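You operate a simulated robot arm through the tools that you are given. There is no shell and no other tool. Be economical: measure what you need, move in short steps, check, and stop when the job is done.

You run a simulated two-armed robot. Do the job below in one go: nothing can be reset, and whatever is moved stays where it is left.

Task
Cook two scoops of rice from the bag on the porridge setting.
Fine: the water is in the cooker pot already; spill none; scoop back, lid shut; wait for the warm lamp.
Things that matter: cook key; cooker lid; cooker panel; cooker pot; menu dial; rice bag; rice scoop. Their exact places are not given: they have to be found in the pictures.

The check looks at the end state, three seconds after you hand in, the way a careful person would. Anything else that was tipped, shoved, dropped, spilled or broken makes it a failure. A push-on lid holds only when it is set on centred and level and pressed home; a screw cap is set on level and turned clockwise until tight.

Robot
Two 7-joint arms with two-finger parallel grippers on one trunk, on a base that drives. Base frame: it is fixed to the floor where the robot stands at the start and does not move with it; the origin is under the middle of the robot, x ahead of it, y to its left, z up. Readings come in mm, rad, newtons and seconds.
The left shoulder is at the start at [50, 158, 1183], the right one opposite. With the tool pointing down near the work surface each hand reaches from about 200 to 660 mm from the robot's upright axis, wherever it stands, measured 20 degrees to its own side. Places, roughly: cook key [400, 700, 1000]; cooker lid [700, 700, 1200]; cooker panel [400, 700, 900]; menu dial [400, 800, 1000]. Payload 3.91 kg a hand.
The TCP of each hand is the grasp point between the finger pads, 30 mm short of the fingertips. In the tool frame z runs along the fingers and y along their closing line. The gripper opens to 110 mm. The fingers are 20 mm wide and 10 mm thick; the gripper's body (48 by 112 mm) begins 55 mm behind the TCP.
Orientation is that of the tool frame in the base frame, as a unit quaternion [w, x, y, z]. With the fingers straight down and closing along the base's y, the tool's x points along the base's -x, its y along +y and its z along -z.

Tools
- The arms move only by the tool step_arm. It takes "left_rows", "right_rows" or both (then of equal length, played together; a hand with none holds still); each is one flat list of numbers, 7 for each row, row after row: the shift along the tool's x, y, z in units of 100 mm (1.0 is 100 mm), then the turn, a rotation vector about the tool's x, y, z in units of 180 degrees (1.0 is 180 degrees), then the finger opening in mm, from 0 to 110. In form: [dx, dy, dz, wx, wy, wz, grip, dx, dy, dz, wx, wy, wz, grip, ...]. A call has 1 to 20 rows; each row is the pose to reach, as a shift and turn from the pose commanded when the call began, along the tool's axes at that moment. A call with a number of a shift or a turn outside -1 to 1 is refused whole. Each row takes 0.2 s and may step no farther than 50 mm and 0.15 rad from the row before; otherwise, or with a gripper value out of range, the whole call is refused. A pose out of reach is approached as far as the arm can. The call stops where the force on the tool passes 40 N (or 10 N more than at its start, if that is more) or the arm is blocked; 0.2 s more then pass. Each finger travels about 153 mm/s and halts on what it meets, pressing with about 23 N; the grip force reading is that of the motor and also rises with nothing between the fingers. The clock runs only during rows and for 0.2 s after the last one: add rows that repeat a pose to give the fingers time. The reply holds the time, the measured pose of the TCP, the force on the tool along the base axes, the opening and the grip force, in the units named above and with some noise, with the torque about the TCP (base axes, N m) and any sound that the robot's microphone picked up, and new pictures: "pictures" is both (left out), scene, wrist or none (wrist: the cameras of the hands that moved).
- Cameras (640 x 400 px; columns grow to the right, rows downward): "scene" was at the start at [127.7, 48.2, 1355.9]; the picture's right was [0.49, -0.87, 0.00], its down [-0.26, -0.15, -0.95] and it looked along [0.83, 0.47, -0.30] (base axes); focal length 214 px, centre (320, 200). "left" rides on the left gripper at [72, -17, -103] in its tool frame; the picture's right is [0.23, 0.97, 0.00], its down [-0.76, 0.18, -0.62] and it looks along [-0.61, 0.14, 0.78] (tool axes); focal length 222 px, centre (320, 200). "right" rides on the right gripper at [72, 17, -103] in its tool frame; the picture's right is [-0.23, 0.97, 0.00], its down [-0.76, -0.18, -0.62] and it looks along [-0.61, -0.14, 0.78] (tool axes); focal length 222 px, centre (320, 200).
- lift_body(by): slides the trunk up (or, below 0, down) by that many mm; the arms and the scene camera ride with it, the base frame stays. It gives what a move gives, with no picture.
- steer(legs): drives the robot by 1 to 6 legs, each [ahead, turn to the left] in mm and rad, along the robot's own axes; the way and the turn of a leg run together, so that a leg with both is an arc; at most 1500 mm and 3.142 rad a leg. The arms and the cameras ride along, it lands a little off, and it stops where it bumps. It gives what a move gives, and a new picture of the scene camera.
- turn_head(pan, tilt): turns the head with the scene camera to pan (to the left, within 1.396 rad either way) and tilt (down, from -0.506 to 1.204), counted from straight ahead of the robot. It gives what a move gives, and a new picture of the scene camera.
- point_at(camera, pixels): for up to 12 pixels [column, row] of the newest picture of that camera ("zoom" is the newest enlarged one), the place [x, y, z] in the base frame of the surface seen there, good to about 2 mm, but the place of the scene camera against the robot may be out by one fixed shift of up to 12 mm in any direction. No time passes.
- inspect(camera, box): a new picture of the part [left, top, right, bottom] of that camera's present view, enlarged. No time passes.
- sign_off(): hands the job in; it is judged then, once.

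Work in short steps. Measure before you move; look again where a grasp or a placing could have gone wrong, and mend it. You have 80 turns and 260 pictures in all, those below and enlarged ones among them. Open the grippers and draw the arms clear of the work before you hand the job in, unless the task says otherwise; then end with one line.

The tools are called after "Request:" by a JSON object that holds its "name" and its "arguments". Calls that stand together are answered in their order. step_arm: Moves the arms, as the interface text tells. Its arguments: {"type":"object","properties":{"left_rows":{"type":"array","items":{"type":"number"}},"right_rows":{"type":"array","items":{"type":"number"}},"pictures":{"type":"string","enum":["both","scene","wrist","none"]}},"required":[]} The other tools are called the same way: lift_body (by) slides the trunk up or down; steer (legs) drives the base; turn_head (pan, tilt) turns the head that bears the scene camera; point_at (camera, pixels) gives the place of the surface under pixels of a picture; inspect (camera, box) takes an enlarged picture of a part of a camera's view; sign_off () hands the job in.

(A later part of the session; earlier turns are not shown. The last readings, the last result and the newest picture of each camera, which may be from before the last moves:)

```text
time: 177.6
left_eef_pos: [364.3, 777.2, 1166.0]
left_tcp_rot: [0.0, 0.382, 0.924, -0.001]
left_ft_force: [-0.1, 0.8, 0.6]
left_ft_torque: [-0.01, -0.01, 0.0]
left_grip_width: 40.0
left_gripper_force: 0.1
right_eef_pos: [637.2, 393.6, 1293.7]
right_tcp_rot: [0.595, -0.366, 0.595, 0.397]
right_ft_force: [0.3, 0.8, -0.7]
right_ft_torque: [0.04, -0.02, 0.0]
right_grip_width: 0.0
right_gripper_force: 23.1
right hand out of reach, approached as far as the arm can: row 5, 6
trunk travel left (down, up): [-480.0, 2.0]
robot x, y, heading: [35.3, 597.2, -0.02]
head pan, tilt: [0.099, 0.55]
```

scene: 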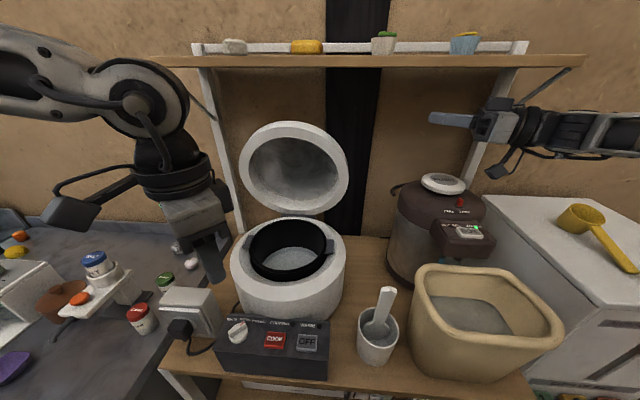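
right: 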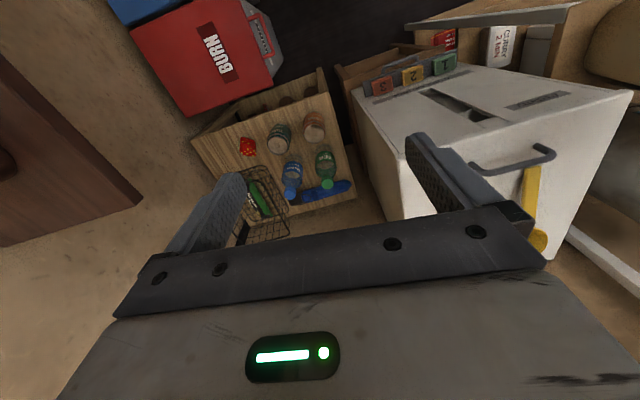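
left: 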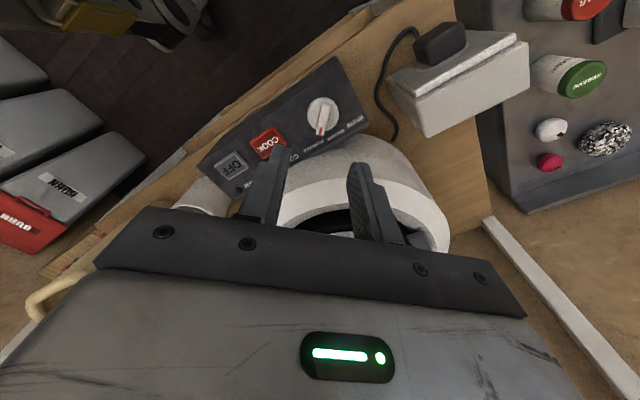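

Request:
{"name": "point_at", "arguments": {"camera": "scene", "pixels": [[485, 150], [497, 100], [475, 175], [450, 119], [495, 125]]}}

Request:
{"name": "step_arm", "arguments": {"right_rows": [0.25, 0, 0.3, 0, 0, 0, 0, 0.5, -0.02, 0.6, 0, 0, 0, 0, 0.75, -0.04, 0.8, 0, 0, 0, 0], "pictures": "both"}}

```text
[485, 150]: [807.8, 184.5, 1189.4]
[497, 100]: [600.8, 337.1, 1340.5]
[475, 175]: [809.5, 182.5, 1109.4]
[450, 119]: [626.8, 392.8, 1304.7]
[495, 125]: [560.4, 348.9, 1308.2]
```

```text
time: 178.4
left_eef_pos: [356.7, 775.1, 1169.0]
left_tcp_rot: [0.003, 0.384, 0.923, 0.001]
left_ft_force: [0.5, -0.2, -0.1]
left_ft_torque: [0.02, 0.03, -0.01]
left_grip_width: 39.9
left_gripper_force: 0.1
right_eef_pos: [660.6, 465.3, 1237.0]
right_tcp_rot: [0.599, -0.361, 0.59, 0.404]
right_ft_force: [-35.5, -1.8, 10.5]
right_ft_torque: [-1.26, 3.74, -3.4]
right_grip_width: 0.2
right_gripper_force: 23.0
trunk travel left (down, up): [-480.0, 2.0]
robot x, y, heading: [31.3, 600.6, -0.021]
head pan, tilt: [0.099, 0.55]
stopped in row 3 (right hand): the force on the tool passed its limit at 44 N (the readings are from after the stop); the commanded pose is now the measured one
```

scene: 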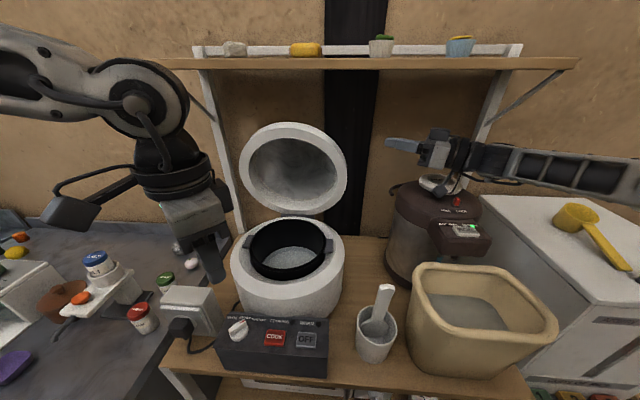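
right: 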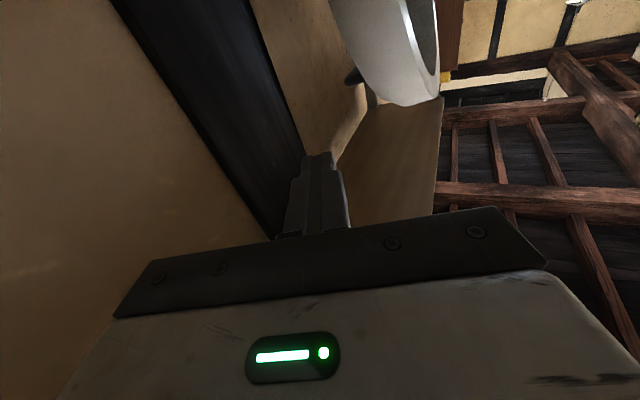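

The wrist camera touched the kettle's top (36 N); comparing the pictures, the kettle itself has not shifted relative to its neighbours. I raise clear and pass higher before dropping behind the lid's right edge.

Request:
{"name": "step_arm", "arguments": {"right_rows": [-0.2, 0.05, 0, 0, 0, 0, 0, -0.5, 0.05, 0, 0, 0, 0, 0, -0.75, 0.05, 0, 0, 0, 0, 0], "pictures": "none"}}

Request:
{"name": "step_arm", "arguments": {"right_rows": [0, -0.05, 0.33, 0, 0, 0, 0, 0, -0.1, 0.66, 0, 0, 0, 0, 0, -0.15, 0.98, 0, 0, 0, 0], "pictures": "both"}}

Request:
{"name": "inspect", "arguments": {"camera": "scene", "box": [220, 100, 500, 280]}}

```text
time: 179.2
left_eef_pos: [362.6, 775.6, 1167.2]
left_tcp_rot: [0.0, 0.382, 0.924, 0.0]
left_ft_force: [-0.3, 0.1, -0.5]
left_ft_torque: [-0.03, 0.04, 0.0]
left_grip_width: 39.9
left_gripper_force: 0.1
right_eef_pos: [666.2, 463.5, 1306.3]
right_tcp_rot: [0.599, -0.361, 0.593, 0.4]
right_ft_force: [-0.1, 0.3, 0.4]
right_ft_torque: [0.0, 0.0, 0.0]
right_grip_width: 0.0
right_gripper_force: 23.1
trunk travel left (down, up): [-480.0, 2.0]
robot x, y, heading: [36.2, 600.4, -0.02]
head pan, tilt: [0.099, 0.55]
```

```text
time: 180.0
left_eef_pos: [363.4, 776.8, 1167.2]
left_tcp_rot: [0.001, 0.383, 0.924, -0.002]
left_ft_force: [0.0, 0.1, 0.9]
left_ft_torque: [-0.02, 0.02, 0.02]
left_grip_width: 40.2
left_gripper_force: 0.1
right_eef_pos: [723.0, 547.0, 1308.9]
right_tcp_rot: [0.598, -0.362, 0.593, 0.4]
right_ft_force: [0.9, 0.5, -0.5]
right_ft_torque: [0.04, 0.0, -0.02]
right_grip_width: 0.0
right_gripper_force: 22.6
trunk travel left (down, up): [-480.0, 2.0]
robot x, y, heading: [34.6, 599.3, -0.024]
head pan, tilt: [0.099, 0.55]
```

scene: 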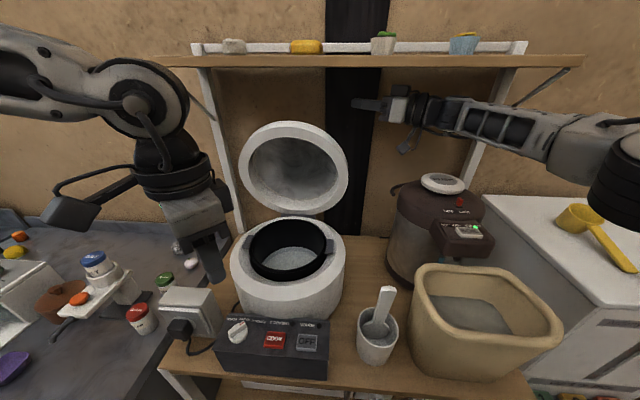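
right: 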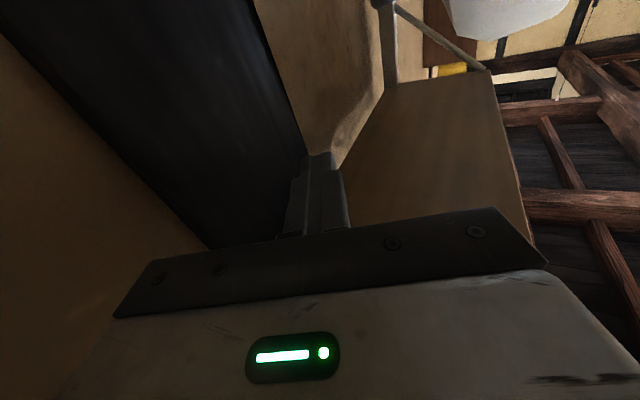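

```text
2.22 times, centred on (360, 190) of scene
```

zoom: 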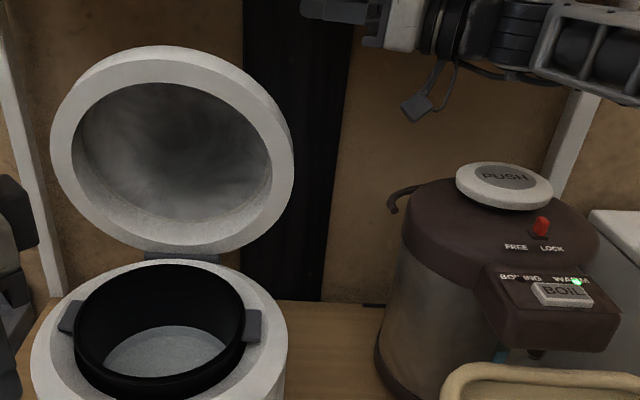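

Clear and high; the kettle is unmoved. I descend to z≈1235 beside the lid and slide 60 mm in behind its right edge.

Request:
{"name": "step_arm", "arguments": {"right_rows": [0.25, 0, 0, 0, 0, 0, 0, 0.5, 0, 0, 0, 0, 0, 0, 0.74, 0, 0, 0, 0, 0, 0], "pictures": "none"}}

Request:
{"name": "step_arm", "arguments": {"right_rows": [0, 0.08, 0.18, 0, 0, 0, 0, 0, 0.17, 0.36, 0, 0, 0, 0, 0, 0.25, 0.545, 0, 0, 0, 0], "pictures": "both"}}

Request:
{"name": "inspect", "arguments": {"camera": "scene", "box": [220, 100, 460, 260]}}

```text
time: 180.8
left_eef_pos: [363.3, 775.4, 1167.5]
left_tcp_rot: [0.001, 0.382, 0.924, 0.0]
left_ft_force: [-0.1, 0.4, 1.0]
left_ft_torque: [0.02, 0.02, 0.0]
left_grip_width: 39.9
left_gripper_force: 0.0
right_eef_pos: [720.5, 548.9, 1234.3]
right_tcp_rot: [0.599, -0.362, 0.592, 0.401]
right_ft_force: [-0.6, -0.4, -0.4]
right_ft_torque: [-0.03, -0.02, 0.0]
right_grip_width: 0.0
right_gripper_force: 23.2
trunk travel left (down, up): [-480.0, 2.0]
robot x, y, heading: [35.8, 596.9, -0.021]
head pan, tilt: [0.099, 0.55]
```

```text
time: 181.6
left_eef_pos: [362.5, 777.1, 1167.1]
left_tcp_rot: [0.001, 0.383, 0.924, 0.0]
left_ft_force: [-0.1, 0.7, -0.3]
left_ft_torque: [-0.04, 0.01, -0.01]
left_grip_width: 40.0
left_gripper_force: 0.1
right_eef_pos: [720.4, 609.4, 1240.2]
right_tcp_rot: [0.598, -0.361, 0.592, 0.401]
right_ft_force: [0.4, -0.1, -0.2]
right_ft_torque: [0.0, 0.0, -0.01]
right_grip_width: 0.0
right_gripper_force: 23.0
trunk travel left (down, up): [-480.0, 2.0]
robot x, y, heading: [35.9, 597.4, -0.023]
head pan, tilt: [0.099, 0.55]
```

scene: 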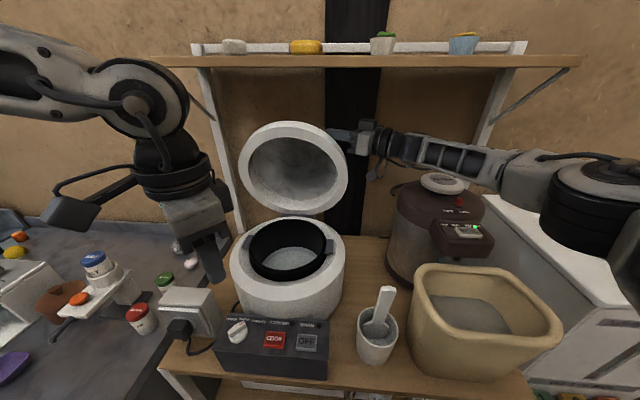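
right: 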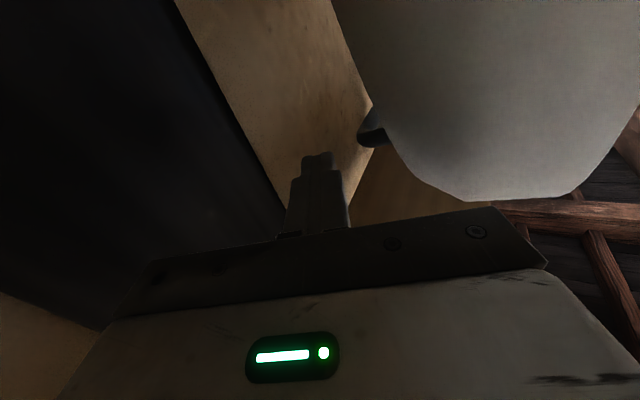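

```text
2.50 times, centred on (340, 180) of scene
```

zoom: 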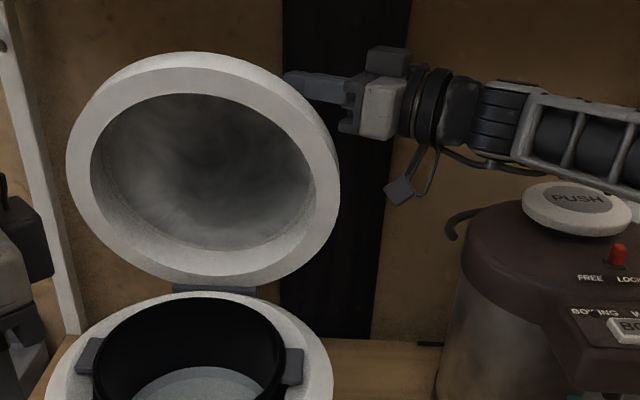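

The fingertip is just past the lid's edge. I slide 45 mm further in and 20 mm lower, then pull the lid forward along its arc.

Request:
{"name": "step_arm", "arguments": {"right_rows": [0.1, 0.1, 0.2, 0, 0, 0, 0, 0.2, 0.19, 0.41, 0, 0, 0, 0], "pictures": "none"}}

Request:
{"name": "step_arm", "arguments": {"right_rows": [-0.02, 0.15, -0.07, 0, 0, 0, 0, -0.04, 0.3, -0.14, 0, 0, 0, 0, -0.05, 0.45, -0.21, 0, 0, 0, 0, -0.06, 0.6, -0.276, 0, 0, 0, 0], "pictures": "scene"}}

Request:
{"name": "step_arm", "arguments": {"right_rows": [0.03, 0.14, -0.065, 0, 0, 0, 0, 0.07, 0.29, -0.13, 0, 0, 0, 0, 0.12, 0.43, -0.2, 0, 0, 0, 0, 0.17, 0.572, -0.263, 0, 0, 0, 0], "pictures": "both"}}

```text
time: 182.1
left_eef_pos: [362.8, 774.2, 1166.9]
left_tcp_rot: [0.001, 0.385, 0.923, 0.0]
left_ft_force: [0.2, 0.2, -0.1]
left_ft_torque: [-0.02, 0.05, 0.02]
left_grip_width: 40.0
left_gripper_force: 0.1
right_eef_pos: [728.1, 612.9, 1235.2]
right_tcp_rot: [0.609, -0.351, 0.594, 0.391]
right_ft_force: [-4.3, -16.5, 2.0]
right_ft_torque: [-0.44, 0.29, 1.17]
right_grip_width: 0.0
right_gripper_force: 22.7
trunk travel left (down, up): [-480.0, 2.0]
robot x, y, heading: [37.5, 602.4, -0.028]
head pan, tilt: [0.099, 0.55]
stopped in row 2 (right hand): the force on the tool passed its limit at 48 N (the readings are from after the stop); the commanded pose is now the measured one
```

```text
time: 183.1
left_eef_pos: [362.8, 772.2, 1166.6]
left_tcp_rot: [0.0, 0.384, 0.923, 0.001]
left_ft_force: [-0.5, 0.8, 0.8]
left_ft_torque: [-0.01, 0.01, 0.0]
left_grip_width: 40.1
left_gripper_force: 0.0
right_eef_pos: [661.2, 619.1, 1241.4]
right_tcp_rot: [0.608, -0.35, 0.594, 0.393]
right_ft_force: [0.2, -16.3, -3.5]
right_ft_torque: [-0.27, -0.28, 1.19]
right_grip_width: 0.0
right_gripper_force: 23.5
trunk travel left (down, up): [-480.0, 2.0]
robot x, y, heading: [33.1, 601.5, -0.029]
head pan, tilt: [0.099, 0.55]
```

scene: 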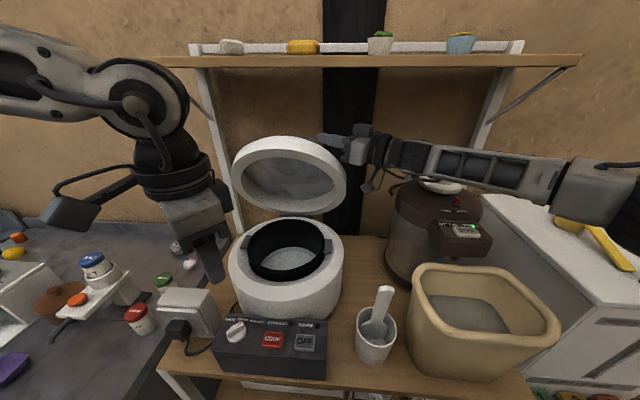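

```text
time: 184.1
left_eef_pos: [362.3, 774.9, 1166.2]
left_tcp_rot: [0.001, 0.384, 0.923, -0.001]
left_ft_force: [-0.5, 0.1, 0.1]
left_ft_torque: [-0.06, -0.01, -0.02]
left_grip_width: 40.0
left_gripper_force: 0.1
right_eef_pos: [597.9, 624.8, 1226.1]
right_tcp_rot: [0.607, -0.353, 0.594, 0.393]
right_ft_force: [-0.3, -0.3, 0.1]
right_ft_torque: [-0.01, 0.06, -0.01]
right_grip_width: 0.0
right_gripper_force: 23.0
trunk travel left (down, up): [-480.0, 2.0]
robot x, y, heading: [37.6, 596.0, -0.029]
head pan, tilt: [0.099, 0.55]
```

scene: 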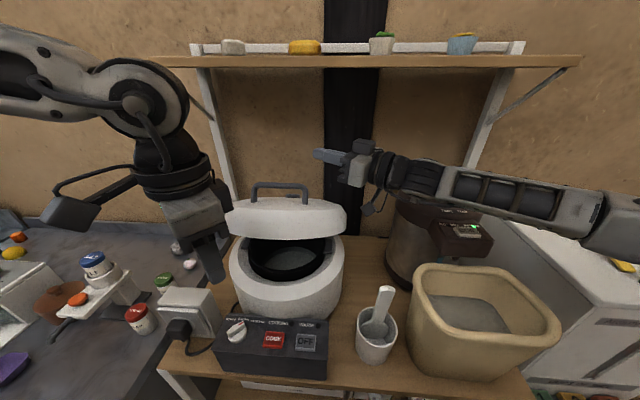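
right: 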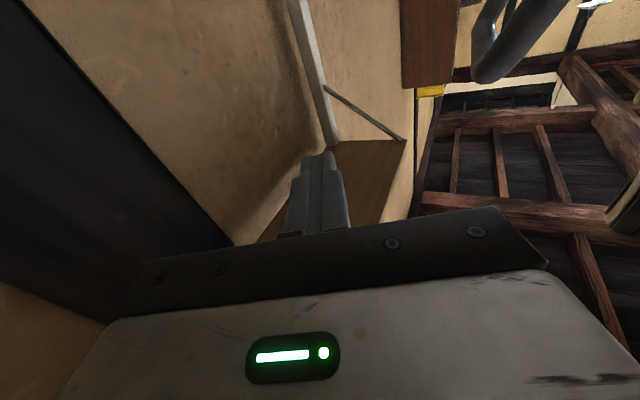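

The lid has swung past and is dropping. I let a moment pass and look where it stops.

Request:
{"name": "step_arm", "arguments": {"right_rows": [0, 0, 0, 0, 0, 0, 0, 0, 0, 0, 0, 0, 0, 0, 0, 0, 0, 0, 0, 0, 0], "pictures": "scene"}}

Request:
{"name": "inspect", "arguments": {"camera": "scene", "box": [200, 160, 380, 390]}}

Request:
{"name": "point_at", "arguments": {"camera": "scene", "pixels": [[282, 186], [285, 205], [285, 225], [345, 220], [230, 225], [285, 240], [320, 205], [275, 339]]}}

```text
time: 184.9
left_eef_pos: [362.8, 773.6, 1166.6]
left_tcp_rot: [0.0, 0.384, 0.923, 0.0]
left_ft_force: [1.1, -0.4, -0.4]
left_ft_torque: [-0.03, 0.0, 0.0]
left_grip_width: 39.7
left_gripper_force: 0.1
right_eef_pos: [598.9, 623.6, 1225.9]
right_tcp_rot: [0.607, -0.353, 0.594, 0.394]
right_ft_force: [-0.6, -0.3, -0.1]
right_ft_torque: [0.0, -0.02, 0.0]
right_grip_width: 0.0
right_gripper_force: 22.6
trunk travel left (down, up): [-480.0, 2.0]
robot x, y, heading: [37.8, 600.7, -0.023]
head pan, tilt: [0.099, 0.55]
```

scene: 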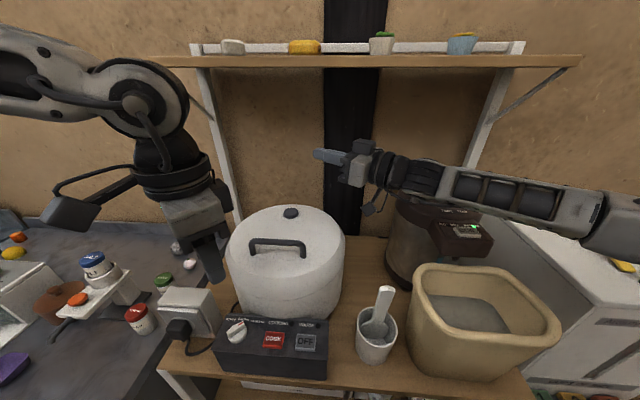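

```text
1.74 times, centred on (290, 275) of scene
```

zoom: 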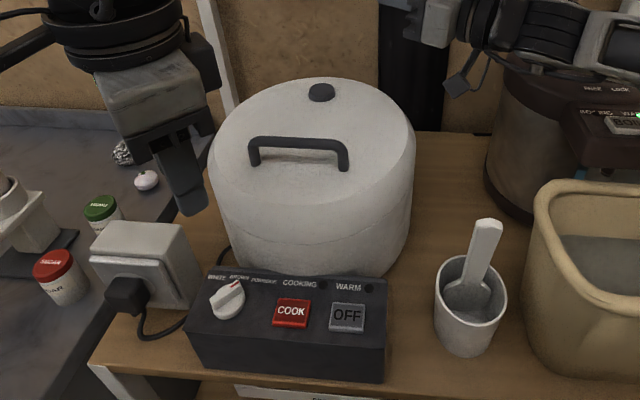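

```text
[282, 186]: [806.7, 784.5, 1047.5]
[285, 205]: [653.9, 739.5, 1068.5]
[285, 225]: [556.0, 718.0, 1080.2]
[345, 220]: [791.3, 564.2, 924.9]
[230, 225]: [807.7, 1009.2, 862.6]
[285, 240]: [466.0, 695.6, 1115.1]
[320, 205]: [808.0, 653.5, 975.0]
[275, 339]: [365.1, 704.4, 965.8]
```

The lid closed by itself. I press it home with the left hand's closed fingers behind its handle, and raise and withdraw the right hand.

Request:
{"name": "step_arm", "arguments": {"left_rows": [-0.4, 0.17, 0, 0, 0, 0, 10, -0.8, 0.35, 0, 0, 0, 0, 0], "right_rows": [-0.4, 0, 0, 0, 0, 0, 0, -0.75, 0, 0, 0, 0, 0, 0], "pictures": "none"}}

Request:
{"name": "step_arm", "arguments": {"left_rows": [-0.4, 0.17, 0, 0, 0, 0, 0, -0.8, 0.35, 0, 0, 0, 0, 0], "right_rows": [0, 0, -0.45, 0, 0, 0, 0, 0, 0, -0.9, 0, 0, 0, 0], "pictures": "none"}}

Request:
{"name": "step_arm", "arguments": {"left_rows": [0, 0, 0.25, 0, 0, 0, 0, 0, 0, 0.5, 0, 0, 0, 0, 0, 0, 0.6, 0, 0, 0, 0, 0, 0, 0.65, 0, 0, 0, 0, 0, 0, 0.7, 0, 0, 0, 0, 0, 0, 0.75, 0, 0, 0, 0, 0, 0, 0.8, 0, 0, 0, 0], "pictures": "scene"}}

```text
time: 185.5
left_eef_pos: [445.6, 742.1, 1168.8]
left_tcp_rot: [0.0, 0.383, 0.924, 0.0]
left_ft_force: [1.1, 0.4, 0.7]
left_ft_torque: [0.02, 0.01, -0.01]
left_grip_width: 0.0
left_gripper_force: 23.0
right_eef_pos: [600.7, 619.8, 1299.0]
right_tcp_rot: [0.607, -0.352, 0.595, 0.392]
right_ft_force: [0.5, -0.9, 0.1]
right_ft_torque: [0.02, -0.02, 0.01]
right_grip_width: 0.0
right_gripper_force: 22.6
trunk travel left (down, up): [-480.0, 2.0]
robot x, y, heading: [37.7, 599.3, -0.027]
head pan, tilt: [0.099, 0.55]
```

```text
time: 186.1
left_eef_pos: [506.2, 733.1, 1166.0]
left_tcp_rot: [0.002, 0.383, 0.924, 0.0]
left_ft_force: [0.3, 0.5, 0.3]
left_ft_torque: [0.01, -0.05, 0.0]
left_grip_width: 0.1
left_gripper_force: 22.4
left hand out of reach, approached as far as the arm can: row 2
right_eef_pos: [556.4, 539.2, 1296.8]
right_tcp_rot: [0.607, -0.353, 0.593, 0.394]
right_ft_force: [0.0, -0.7, 0.8]
right_ft_torque: [-0.03, -0.02, -0.05]
right_grip_width: 0.0
right_gripper_force: 23.2
trunk travel left (down, up): [-480.0, 2.0]
robot x, y, heading: [30.6, 597.7, -0.023]
head pan, tilt: [0.099, 0.55]
```

```text
time: 187.5
left_eef_pos: [506.7, 735.7, 1101.2]
left_tcp_rot: [0.01, 0.384, 0.923, 0.0]
left_ft_force: [-7.5, 2.7, 14.2]
left_ft_torque: [0.11, 0.36, -0.02]
left_grip_width: 0.0
left_gripper_force: 22.7
left hand out of reach, approached as far as the arm can: row 4, 5, 6, 7
right_eef_pos: [557.8, 539.1, 1296.9]
right_tcp_rot: [0.607, -0.352, 0.593, 0.394]
right_ft_force: [0.7, 0.1, 0.2]
right_ft_torque: [0.01, 0.01, 0.0]
right_grip_width: 0.1
right_gripper_force: 22.9
trunk travel left (down, up): [-480.0, 2.0]
robot x, y, heading: [37.4, 602.3, -0.024]
head pan, tilt: [0.099, 0.55]
stopped in row 7 (left hand): the force on the tool passed its limit at 46 N (the readings are from after the stop); the commanded pose is now the measured one
5 turns are left
```

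scene: 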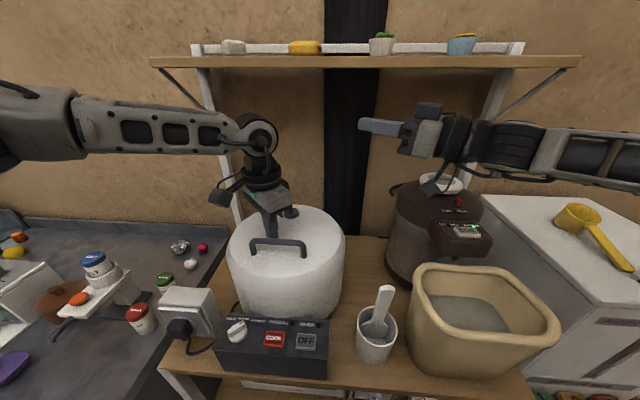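

Pressed home at 46 N and seated. Now I lift, go to the COOK key at (359,705,959), press it, rise, and check the lamps.

Request:
{"name": "step_arm", "arguments": {"left_rows": [0, 0, -0.4, 0, 0, 0, 0, 0, 0, -0.8, 0, 0, 0, 0], "pictures": "none"}}

Request:
{"name": "step_arm", "arguments": {"left_rows": [0.07, -0.1, 0, 0, 0, -0.0417, 0, 0.14, -0.21, 0, 0, 0, -0.0833, 0, 0.21, -0.32, 0, 0, 0, -0.125, 0, 0.28, -0.42, 0, 0, 0, -0.1667, 0, 0.35, -0.53, 0, 0, 0, -0.2083, 0, 0.414, -0.633, 0, 0, 0, -0.25, 0], "pictures": "none"}}

Request:
{"name": "step_arm", "arguments": {"left_rows": [0.4, -0.08, 0, 0, 0, 0, 0, 0.735, -0.15, 0.1, 0, 0, 0, 0, 0.735, -0.15, 0.5, 0, 0, 0, 0, 0.735, -0.15, 0.9, 0, 0, 0, 0, 0.735, -0.15, 0.9, 0, 0, 0, 0], "pictures": "none"}}

Request:
{"name": "step_arm", "arguments": {"left_rows": [0, 0, 0.4, 0, 0, 0, 0, 0, 0, 0.75, 0, 0, 0, 0, 0, 0, 0.93, 0, 0, 0, 0], "pictures": "none"}}

Request:
{"name": "step_arm", "arguments": {"left_rows": [0, 0, 0.05, 0, 0, 0, 0, 0, 0, 0.09, 0, 0, 0, 0, 0, 0, 0.12, 0, 0, 0, 0, 0, 0, 0.14, 0, 0, 0, 0, 0, 0, 0.16, 0, 0, 0, 0, 0, 0, 0.16, 0, 0, 0, 0], "pictures": "none"}}

Request:
{"name": "step_arm", "arguments": {"left_rows": [0, 0, -0.4, 0, 0, 0, 0, 0, 0, -0.8, 0, 0, 0, 0, 0.3, 0.2, -1.0, 0, 0, 0, 0, 0.3, 0.2, -1.0, 0, 0, 0, 0], "pictures": "both"}}

Request:
{"name": "inspect", "arguments": {"camera": "scene", "box": [200, 300, 350, 390]}}

Request:
{"name": "inspect", "arguments": {"camera": "left", "box": [160, 0, 480, 200]}}

```text
time: 188.1
left_eef_pos: [507.1, 735.2, 1176.5]
left_tcp_rot: [0.008, 0.384, 0.923, -0.001]
left_ft_force: [0.6, -0.3, 0.8]
left_ft_torque: [0.01, -0.01, 0.03]
left_grip_width: 0.0
left_gripper_force: 23.0
right_eef_pos: [558.1, 538.3, 1295.6]
right_tcp_rot: [0.607, -0.353, 0.594, 0.393]
right_ft_force: [0.7, 0.3, -0.3]
right_ft_torque: [-0.02, 0.02, -0.01]
right_grip_width: 0.0
right_gripper_force: 22.7
trunk travel left (down, up): [-480.0, 2.0]
robot x, y, heading: [38.0, 602.2, -0.024]
head pan, tilt: [0.099, 0.55]
```

```text
time: 189.5
left_eef_pos: [431.6, 721.4, 1178.8]
left_tcp_rot: [0.01, 0.0, 1.0, -0.005]
left_ft_force: [0.6, 0.1, 0.3]
left_ft_torque: [-0.02, -0.02, -0.03]
left_grip_width: 0.1
left_gripper_force: 22.2
right_eef_pos: [558.8, 538.7, 1296.1]
right_tcp_rot: [0.607, -0.352, 0.594, 0.393]
right_ft_force: [0.9, -0.1, -0.5]
right_ft_torque: [0.0, 0.0, 0.0]
right_grip_width: 0.0
right_gripper_force: 23.4
trunk travel left (down, up): [-480.0, 2.0]
robot x, y, heading: [35.9, 600.2, -0.022]
head pan, tilt: [0.099, 0.55]
```

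```text
time: 190.7
left_eef_pos: [360.0, 705.1, 1085.1]
left_tcp_rot: [0.009, 0.001, 1.0, -0.005]
left_ft_force: [0.2, -0.1, 0.1]
left_ft_torque: [-0.01, 0.01, -0.03]
left_grip_width: 0.0
left_gripper_force: 23.4
right_eef_pos: [558.7, 539.8, 1296.9]
right_tcp_rot: [0.607, -0.352, 0.594, 0.393]
right_ft_force: [-1.0, -0.2, 0.2]
right_ft_torque: [-0.01, -0.01, -0.03]
right_grip_width: 0.0
right_gripper_force: 23.1
trunk travel left (down, up): [-480.0, 2.0]
robot x, y, heading: [36.7, 596.7, -0.018]
head pan, tilt: [0.099, 0.55]
```

```text
time: 191.5
left_eef_pos: [360.1, 712.7, 995.8]
left_tcp_rot: [0.009, 0.001, 1.0, -0.005]
left_ft_force: [-0.7, 0.1, -0.7]
left_ft_torque: [0.02, -0.01, 0.01]
left_grip_width: 0.0
left_gripper_force: 23.5
left hand out of reach, approached as far as the arm can: row 3
right_eef_pos: [559.0, 538.9, 1296.0]
right_tcp_rot: [0.607, -0.353, 0.594, 0.394]
right_ft_force: [-0.3, -0.1, 0.1]
right_ft_torque: [-0.04, 0.04, 0.02]
right_grip_width: 0.0
right_gripper_force: 22.7
trunk travel left (down, up): [-480.0, 2.0]
robot x, y, heading: [37.6, 600.6, -0.028]
head pan, tilt: [0.099, 0.55]
```

```text
time: 192.5
left_eef_pos: [362.3, 715.5, 993.2]
left_tcp_rot: [0.015, 0.005, 1.0, -0.01]
left_ft_force: [-8.6, -0.8, 19.5]
left_ft_torque: [0.24, -1.24, -0.04]
left_grip_width: 0.0
left_gripper_force: 23.9
left hand out of reach, approached as far as the arm can: row 2, 3, 4
right_eef_pos: [557.7, 538.7, 1296.3]
right_tcp_rot: [0.607, -0.353, 0.593, 0.394]
right_ft_force: [-0.1, -0.3, -0.1]
right_ft_torque: [-0.02, 0.01, 0.0]
right_grip_width: 0.0
right_gripper_force: 23.0
trunk travel left (down, up): [-480.0, 2.0]
robot x, y, heading: [35.4, 601.2, -0.024]
head pan, tilt: [0.099, 0.55]
stopped in row 4 (left hand): the force on the tool passed its limit at 41 N (the readings are from after the stop); the commanded pose is now the measured one
```

```text
time: 193.5
left_eef_pos: [330.0, 741.5, 1089.5]
left_tcp_rot: [0.013, 0.003, 1.0, -0.008]
left_ft_force: [-0.1, -0.3, 0.2]
left_ft_torque: [0.02, 0.03, 0.01]
left_grip_width: 0.0
left_gripper_force: 22.8
right_eef_pos: [559.5, 538.7, 1295.5]
right_tcp_rot: [0.607, -0.352, 0.594, 0.394]
right_ft_force: [0.7, -0.1, -0.2]
right_ft_torque: [0.0, 0.0, 0.01]
right_grip_width: 0.0
right_gripper_force: 23.2
trunk travel left (down, up): [-480.0, 2.0]
robot x, y, heading: [33.7, 598.7, -0.023]
head pan, tilt: [0.099, 0.55]
```

scene: 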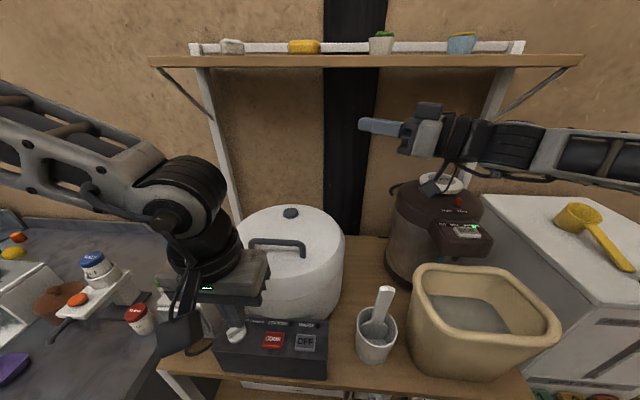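
left: 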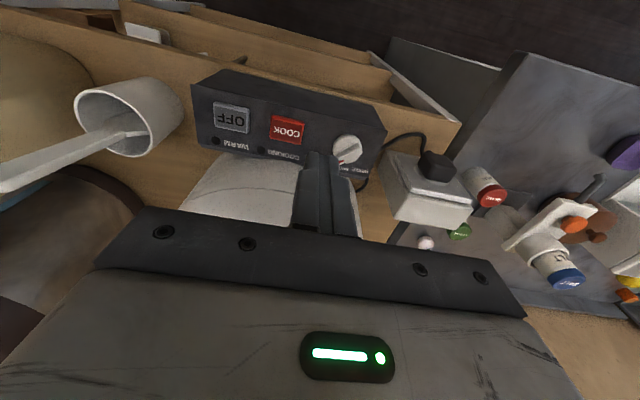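

```text
4.27 times, centred on (275, 345) of scene
```

zoom: 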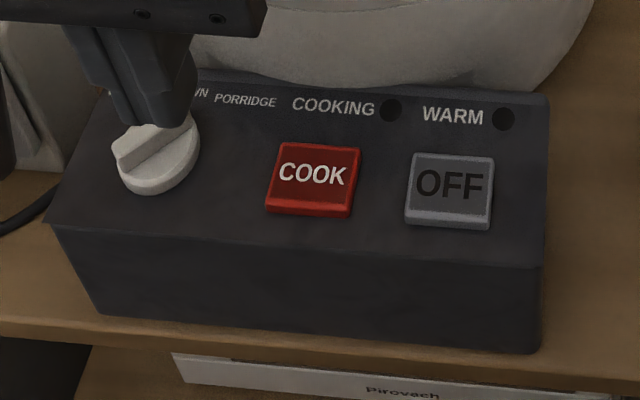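

```text
2.00 times, centred on (320, 100) of left
4 turns are left
```

zoom: 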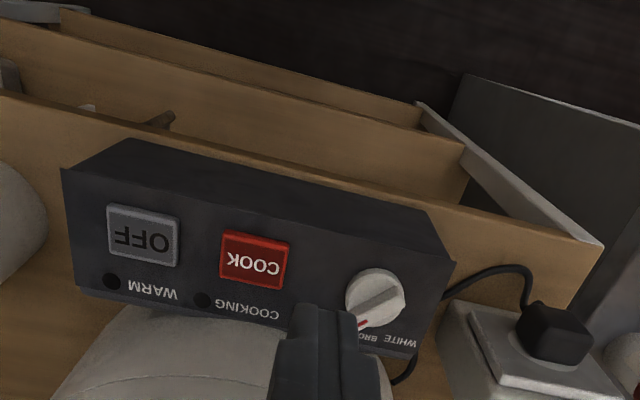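

The key wasn't fully reached: with the trunk raised the hand ran out of reach at z≈994, and no lamp is lit. I lower the trunk 60 mm, press again properly, hold, rise and look.

Request:
{"name": "lift_body", "arguments": {"by": -60}}

Request:
{"name": "step_arm", "arguments": {"left_rows": [-0.15, -0.18, 0, 0, 0, 0, 0, -0.29, -0.36, 0, 0, 0, 0, 0, -0.29, -0.36, 0.2, 0, 0, 0, 0, -0.29, -0.36, 0.33, 0, 0, 0, 0, -0.29, -0.36, 0.38, 0, 0, 0, 0, -0.29, -0.36, 0.42, 0, 0, 0, 0, -0.29, -0.36, 0.46, 0, 0, 0, 0, -0.29, -0.36, 0.5, 0, 0, 0, 0, -0.29, -0.36, 0.54, 0, 0, 0, 0, -0.29, -0.36, 0.54, 0, 0, 0, 0], "pictures": "none"}}

Request:
{"name": "step_arm", "arguments": {"left_rows": [0, 0, -0.3, 0, 0, 0, 0, 0, 0, -0.6, 0, 0, 0, 0, 0.2, 0.4, -0.8, 0, 0, 0, 0, 0.4, 0.8, -0.9, 0, 0, 0, 20, 0.4, 0.8, -0.9, 0, 0, 0, 40], "pictures": "scene"}}

Request:
{"name": "inspect", "arguments": {"camera": "scene", "box": [200, 280, 350, 400]}}

Request:
{"name": "inspect", "arguments": {"camera": "left", "box": [60, 0, 480, 260]}}

```text
time: 194.5
left_eef_pos: [331.5, 739.7, 1030.0]
left_tcp_rot: [0.013, 0.003, 1.0, -0.008]
left_ft_force: [0.1, -0.4, -0.1]
left_ft_torque: [0.01, -0.03, -0.03]
left_grip_width: 0.2
left_gripper_force: 22.8
right_eef_pos: [559.3, 541.0, 1236.4]
right_tcp_rot: [0.607, -0.353, 0.593, 0.394]
right_ft_force: [-0.8, 0.0, 0.1]
right_ft_torque: [-0.02, -0.01, 0.0]
right_grip_width: 0.1
right_gripper_force: 22.7
trunk travel left (down, up): [-420.0, 62.0]
robot x, y, heading: [34.9, 599.5, -0.024]
head pan, tilt: [0.099, 0.55]
```

```text
time: 196.1
left_eef_pos: [362.3, 703.3, 995.0]
left_tcp_rot: [0.022, 0.003, 1.0, -0.01]
left_ft_force: [-8.2, 5.9, 19.0]
left_ft_torque: [-0.11, -1.08, 0.29]
left_grip_width: 0.0
left_gripper_force: 22.4
right_eef_pos: [556.3, 538.7, 1236.3]
right_tcp_rot: [0.607, -0.354, 0.594, 0.393]
right_ft_force: [1.1, 0.0, 0.1]
right_ft_torque: [-0.01, 0.04, -0.01]
right_grip_width: 0.0
right_gripper_force: 22.6
trunk travel left (down, up): [-420.0, 62.0]
robot x, y, heading: [41.1, 600.7, -0.025]
head pan, tilt: [0.099, 0.55]
stopped in row 7 (left hand): the force on the tool passed its limit at 46 N (the readings are from after the stop); the commanded pose is now the measured one
```

```text
time: 197.3
left_eef_pos: [323.6, 783.1, 1077.4]
left_tcp_rot: [0.019, 0.003, 1.0, -0.009]
left_ft_force: [1.4, -0.4, -0.2]
left_ft_torque: [0.04, 0.03, 0.05]
left_grip_width: 40.2
left_gripper_force: 0.0
right_eef_pos: [558.8, 538.3, 1236.4]
right_tcp_rot: [0.607, -0.353, 0.594, 0.393]
right_ft_force: [-0.2, -0.4, 0.0]
right_ft_torque: [-0.01, -0.03, 0.03]
right_grip_width: 0.0
right_gripper_force: 23.3
trunk travel left (down, up): [-420.0, 62.0]
robot x, y, heading: [35.5, 602.8, -0.022]
head pan, tilt: [0.099, 0.55]
```

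scene: 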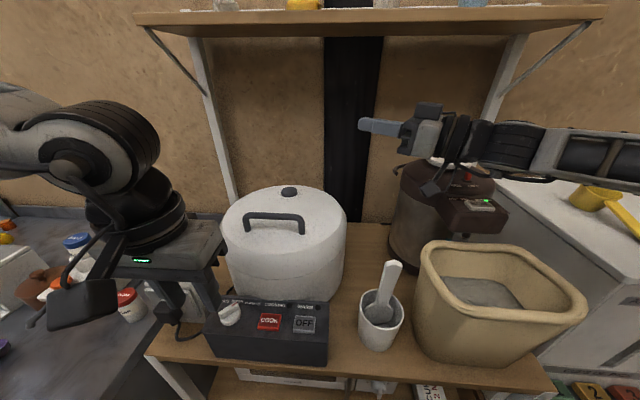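

```text
3.33 times, centred on (275, 340) of scene
```

zoom: 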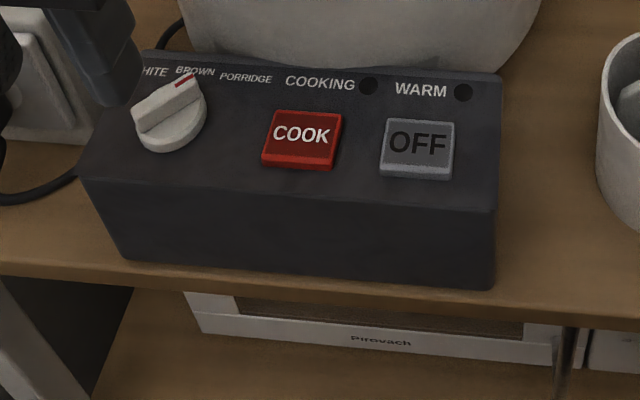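

```text
1.52 times, centred on (270, 130) of left
3 turns are left
```

zoom: 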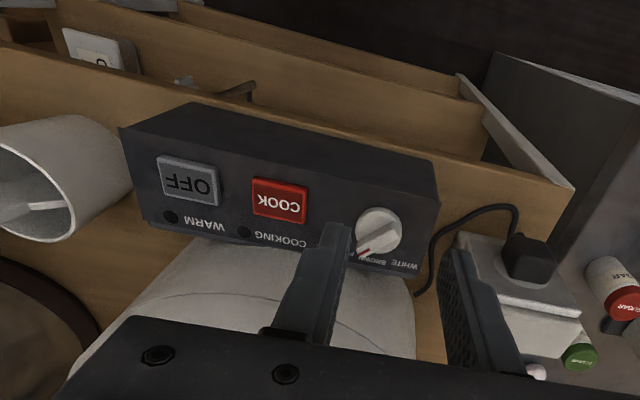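

The gripper body met the lid's front edge before the key went down. I tilt the fingers 15° forward for clearance, press the key, rise, clear the arms, and start waiting while watching the lamps.

Request:
{"name": "step_arm", "arguments": {"left_rows": [-0.12, -0.26, 0, 0, -0.024, 0, 20, -0.24, -0.52, 0.1, 0, -0.048, 0, 0, -0.35, -0.78, 0.2, 0, -0.071, 0, 0, -0.35, -0.78, 0.384, 0, -0.071, 0, 0, -0.35, -0.78, 0.384, 0, -0.071, 0, 0], "pictures": "none"}}

Request:
{"name": "step_arm", "arguments": {"left_rows": [0.05, 0, 0.2, 0, 0, 0, 0, 0.104, 0, 0.386, 0, 0, 0, 0, 0.13, 0, 0.483, 0, 0, 0, 0, 0.14, 0, 0.52, 0, 0, 0, 0, 0.15, 0, 0.56, 0, 0, 0, 0, 0.16, 0, 0.599, 0, 0, 0, 0, 0.168, 0, 0.628, 0, 0, 0, 0, 0.168, 0, 0.628, 0, 0, 0, 0], "pictures": "none"}}

Request:
{"name": "step_arm", "arguments": {"left_rows": [-0.1, 0, -0.38, 0, 0, 0, 0, -0.2, 0, -0.77, 0, 0, 0, 0, -0.1, 0.4, -0.8, 0, 0, 0, 20, 0, 0.8, -0.85, 0, 0, 0, 40], "pictures": "scene"}}

Request:
{"name": "inspect", "arguments": {"camera": "scene", "box": [200, 280, 350, 400]}}

Request:
{"name": "lift_body", "arguments": {"by": 60}}

Request:
{"name": "step_arm", "arguments": {"right_rows": [0, 0.26, -0.23, 0, 0, 0, 20, 0, 0.52, -0.46, 0, 0, 0, 40, 0, 0.78, -0.69, 0, 0, 0, 60, 0, 0.78, -0.69, 0, 0, 0, 60, 0, 0.78, -0.69, 0, 0, 0, 60, 0, 0.78, -0.69, 0, 0, 0, 60, 0, 0.78, -0.69, 0, 0, 0, 60, 0, 0.78, -0.69, 0, 0, 0, 60, 0, 0.78, -0.69, 0, 0, 0, 60, 0, 0.78, -0.69, 0, 0, 0, 60, 0, 0.78, -0.69, 0, 0, 0, 60, 0, 0.78, -0.69, 0, 0, 0, 60, 0, 0.78, -0.69, 0, 0, 0, 60, 0, 0.78, -0.69, 0, 0, 0, 60, 0, 0.78, -0.69, 0, 0, 0, 60, 0, 0.78, -0.69, 0, 0, 0, 60, 0, 0.78, -0.69, 0, 0, 0, 60, 0, 0.78, -0.69, 0, 0, 0, 60, 0, 0.78, -0.69, 0, 0, 0, 60, 0, 0.78, -0.69, 0, 0, 0, 60], "pictures": "scene"}}

Request:
{"name": "inspect", "arguments": {"camera": "scene", "box": [180, 220, 380, 400]}}

Request:
{"name": "inspect", "arguments": {"camera": "left", "box": [60, 0, 480, 260]}}

```text
time: 198.5
left_eef_pos: [357.5, 704.2, 1044.1]
left_tcp_rot: [0.132, 0.001, 0.991, -0.01]
left_ft_force: [0.9, -0.1, -0.8]
left_ft_torque: [0.01, 0.0, 0.01]
left_grip_width: 0.0
left_gripper_force: 23.0
right_eef_pos: [557.9, 539.1, 1235.7]
right_tcp_rot: [0.607, -0.353, 0.594, 0.393]
right_ft_force: [0.3, -0.2, -1.2]
right_ft_torque: [-0.02, -0.02, 0.0]
right_grip_width: 0.0
right_gripper_force: 22.9
trunk travel left (down, up): [-420.0, 62.0]
robot x, y, heading: [38.5, 601.5, -0.031]
head pan, tilt: [0.099, 0.55]
```

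```text
time: 200.1
left_eef_pos: [357.0, 702.7, 984.0]
left_tcp_rot: [0.138, 0.003, 0.99, -0.01]
left_ft_force: [-9.3, 5.4, 23.5]
left_ft_torque: [0.18, 0.34, 0.05]
left_grip_width: 0.0
left_gripper_force: 22.8
right_eef_pos: [556.3, 540.1, 1236.8]
right_tcp_rot: [0.607, -0.353, 0.593, 0.394]
right_ft_force: [-0.2, 0.3, -0.2]
right_ft_torque: [0.01, -0.02, -0.03]
right_grip_width: 0.1
right_gripper_force: 23.2
trunk travel left (down, up): [-420.0, 62.0]
robot x, y, heading: [32.3, 599.4, -0.023]
head pan, tilt: [0.099, 0.55]
heard: click
stopped in row 7 (left hand): the force on the tool passed its limit at 47 N (the readings are from after the stop); the commanded pose is now the measured one
```

```text
time: 201.1
left_eef_pos: [346.2, 782.8, 1063.6]
left_tcp_rot: [0.135, 0.001, 0.991, -0.011]
left_ft_force: [0.4, 0.2, -0.1]
left_ft_torque: [-0.02, 0.02, -0.01]
left_grip_width: 39.8
left_gripper_force: 0.0
left hand out of reach, approached as far as the arm can: row 4
right_eef_pos: [558.7, 540.2, 1236.4]
right_tcp_rot: [0.607, -0.353, 0.594, 0.394]
right_ft_force: [0.4, 0.6, -0.1]
right_ft_torque: [0.01, -0.01, -0.01]
right_grip_width: 0.3
right_gripper_force: 23.0
trunk travel left (down, up): [-420.0, 62.0]
robot x, y, heading: [35.8, 598.4, -0.025]
head pan, tilt: [0.099, 0.55]
```

scene: 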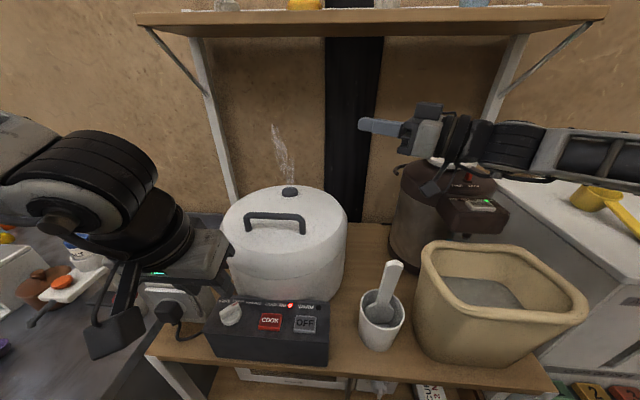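

```text
3.33 times, centred on (275, 340) of scene
```

zoom: 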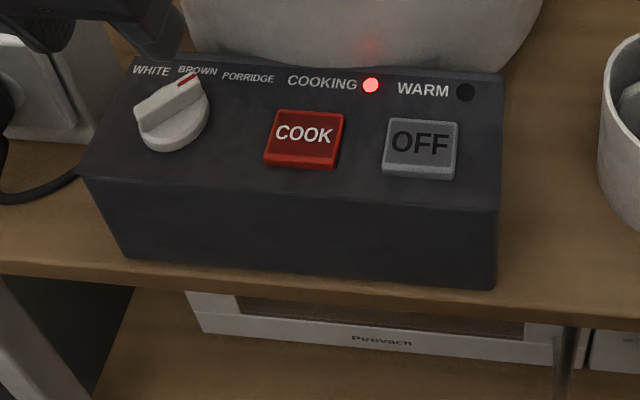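

```text
time: 202.1
left_eef_pos: [347.2, 781.9, 1124.1]
left_tcp_rot: [0.135, 0.001, 0.991, -0.011]
left_ft_force: [-0.6, -0.4, -0.5]
left_ft_torque: [0.01, -0.02, 0.05]
left_grip_width: 40.2
left_gripper_force: 0.0
right_eef_pos: [558.8, 539.7, 1296.0]
right_tcp_rot: [0.607, -0.352, 0.594, 0.394]
right_ft_force: [0.4, 0.2, -0.4]
right_ft_torque: [0.02, -0.01, -0.02]
right_grip_width: 0.0
right_gripper_force: 23.0
trunk travel left (down, up): [-480.0, 2.0]
robot x, y, heading: [34.0, 602.5, -0.024]
head pan, tilt: [0.099, 0.55]
```

```text
time: 206.3
left_eef_pos: [347.1, 781.1, 1124.9]
left_tcp_rot: [0.135, 0.001, 0.991, -0.01]
left_ft_force: [0.9, 0.4, -0.8]
left_ft_torque: [-0.03, 0.0, 0.03]
left_grip_width: 40.2
left_gripper_force: 0.2
right_eef_pos: [458.1, 512.0, 1296.0]
right_tcp_rot: [0.607, -0.353, 0.594, 0.394]
right_ft_force: [0.2, 0.5, 0.2]
right_ft_torque: [-0.02, -0.01, -0.02]
right_grip_width: 60.0
right_gripper_force: 0.1
trunk travel left (down, up): [-480.0, 2.0]
robot x, y, heading: [36.2, 597.8, -0.02]
head pan, tilt: [0.099, 0.55]
```

scene: 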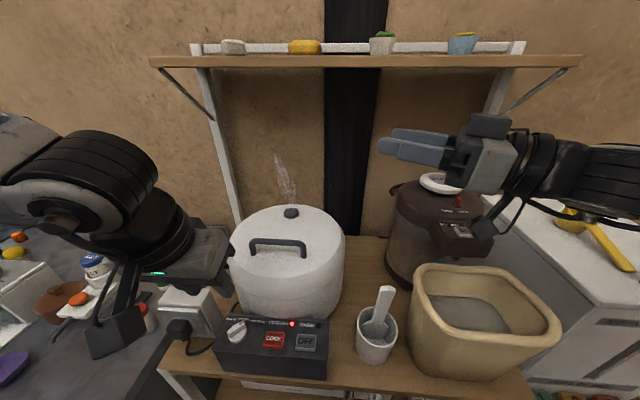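

```text
2.22 times, centred on (280, 310) of scene
```

zoom: 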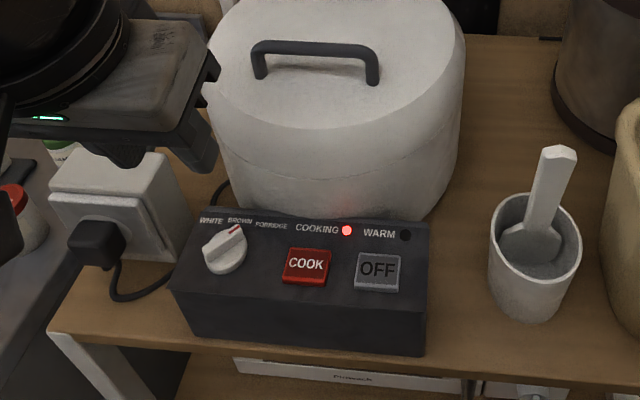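

```text
1.52 times, centred on (270, 130) of left
2 turns are left
```

zoom: 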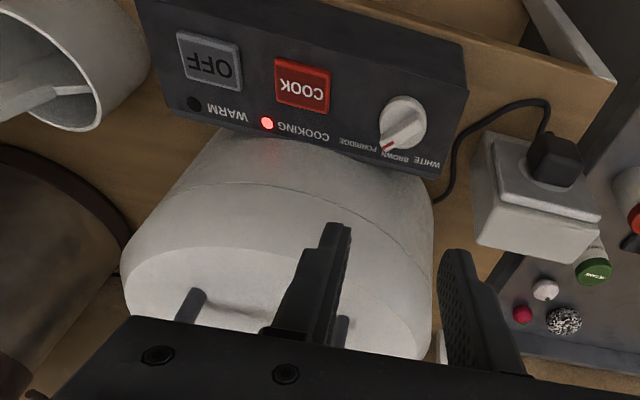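

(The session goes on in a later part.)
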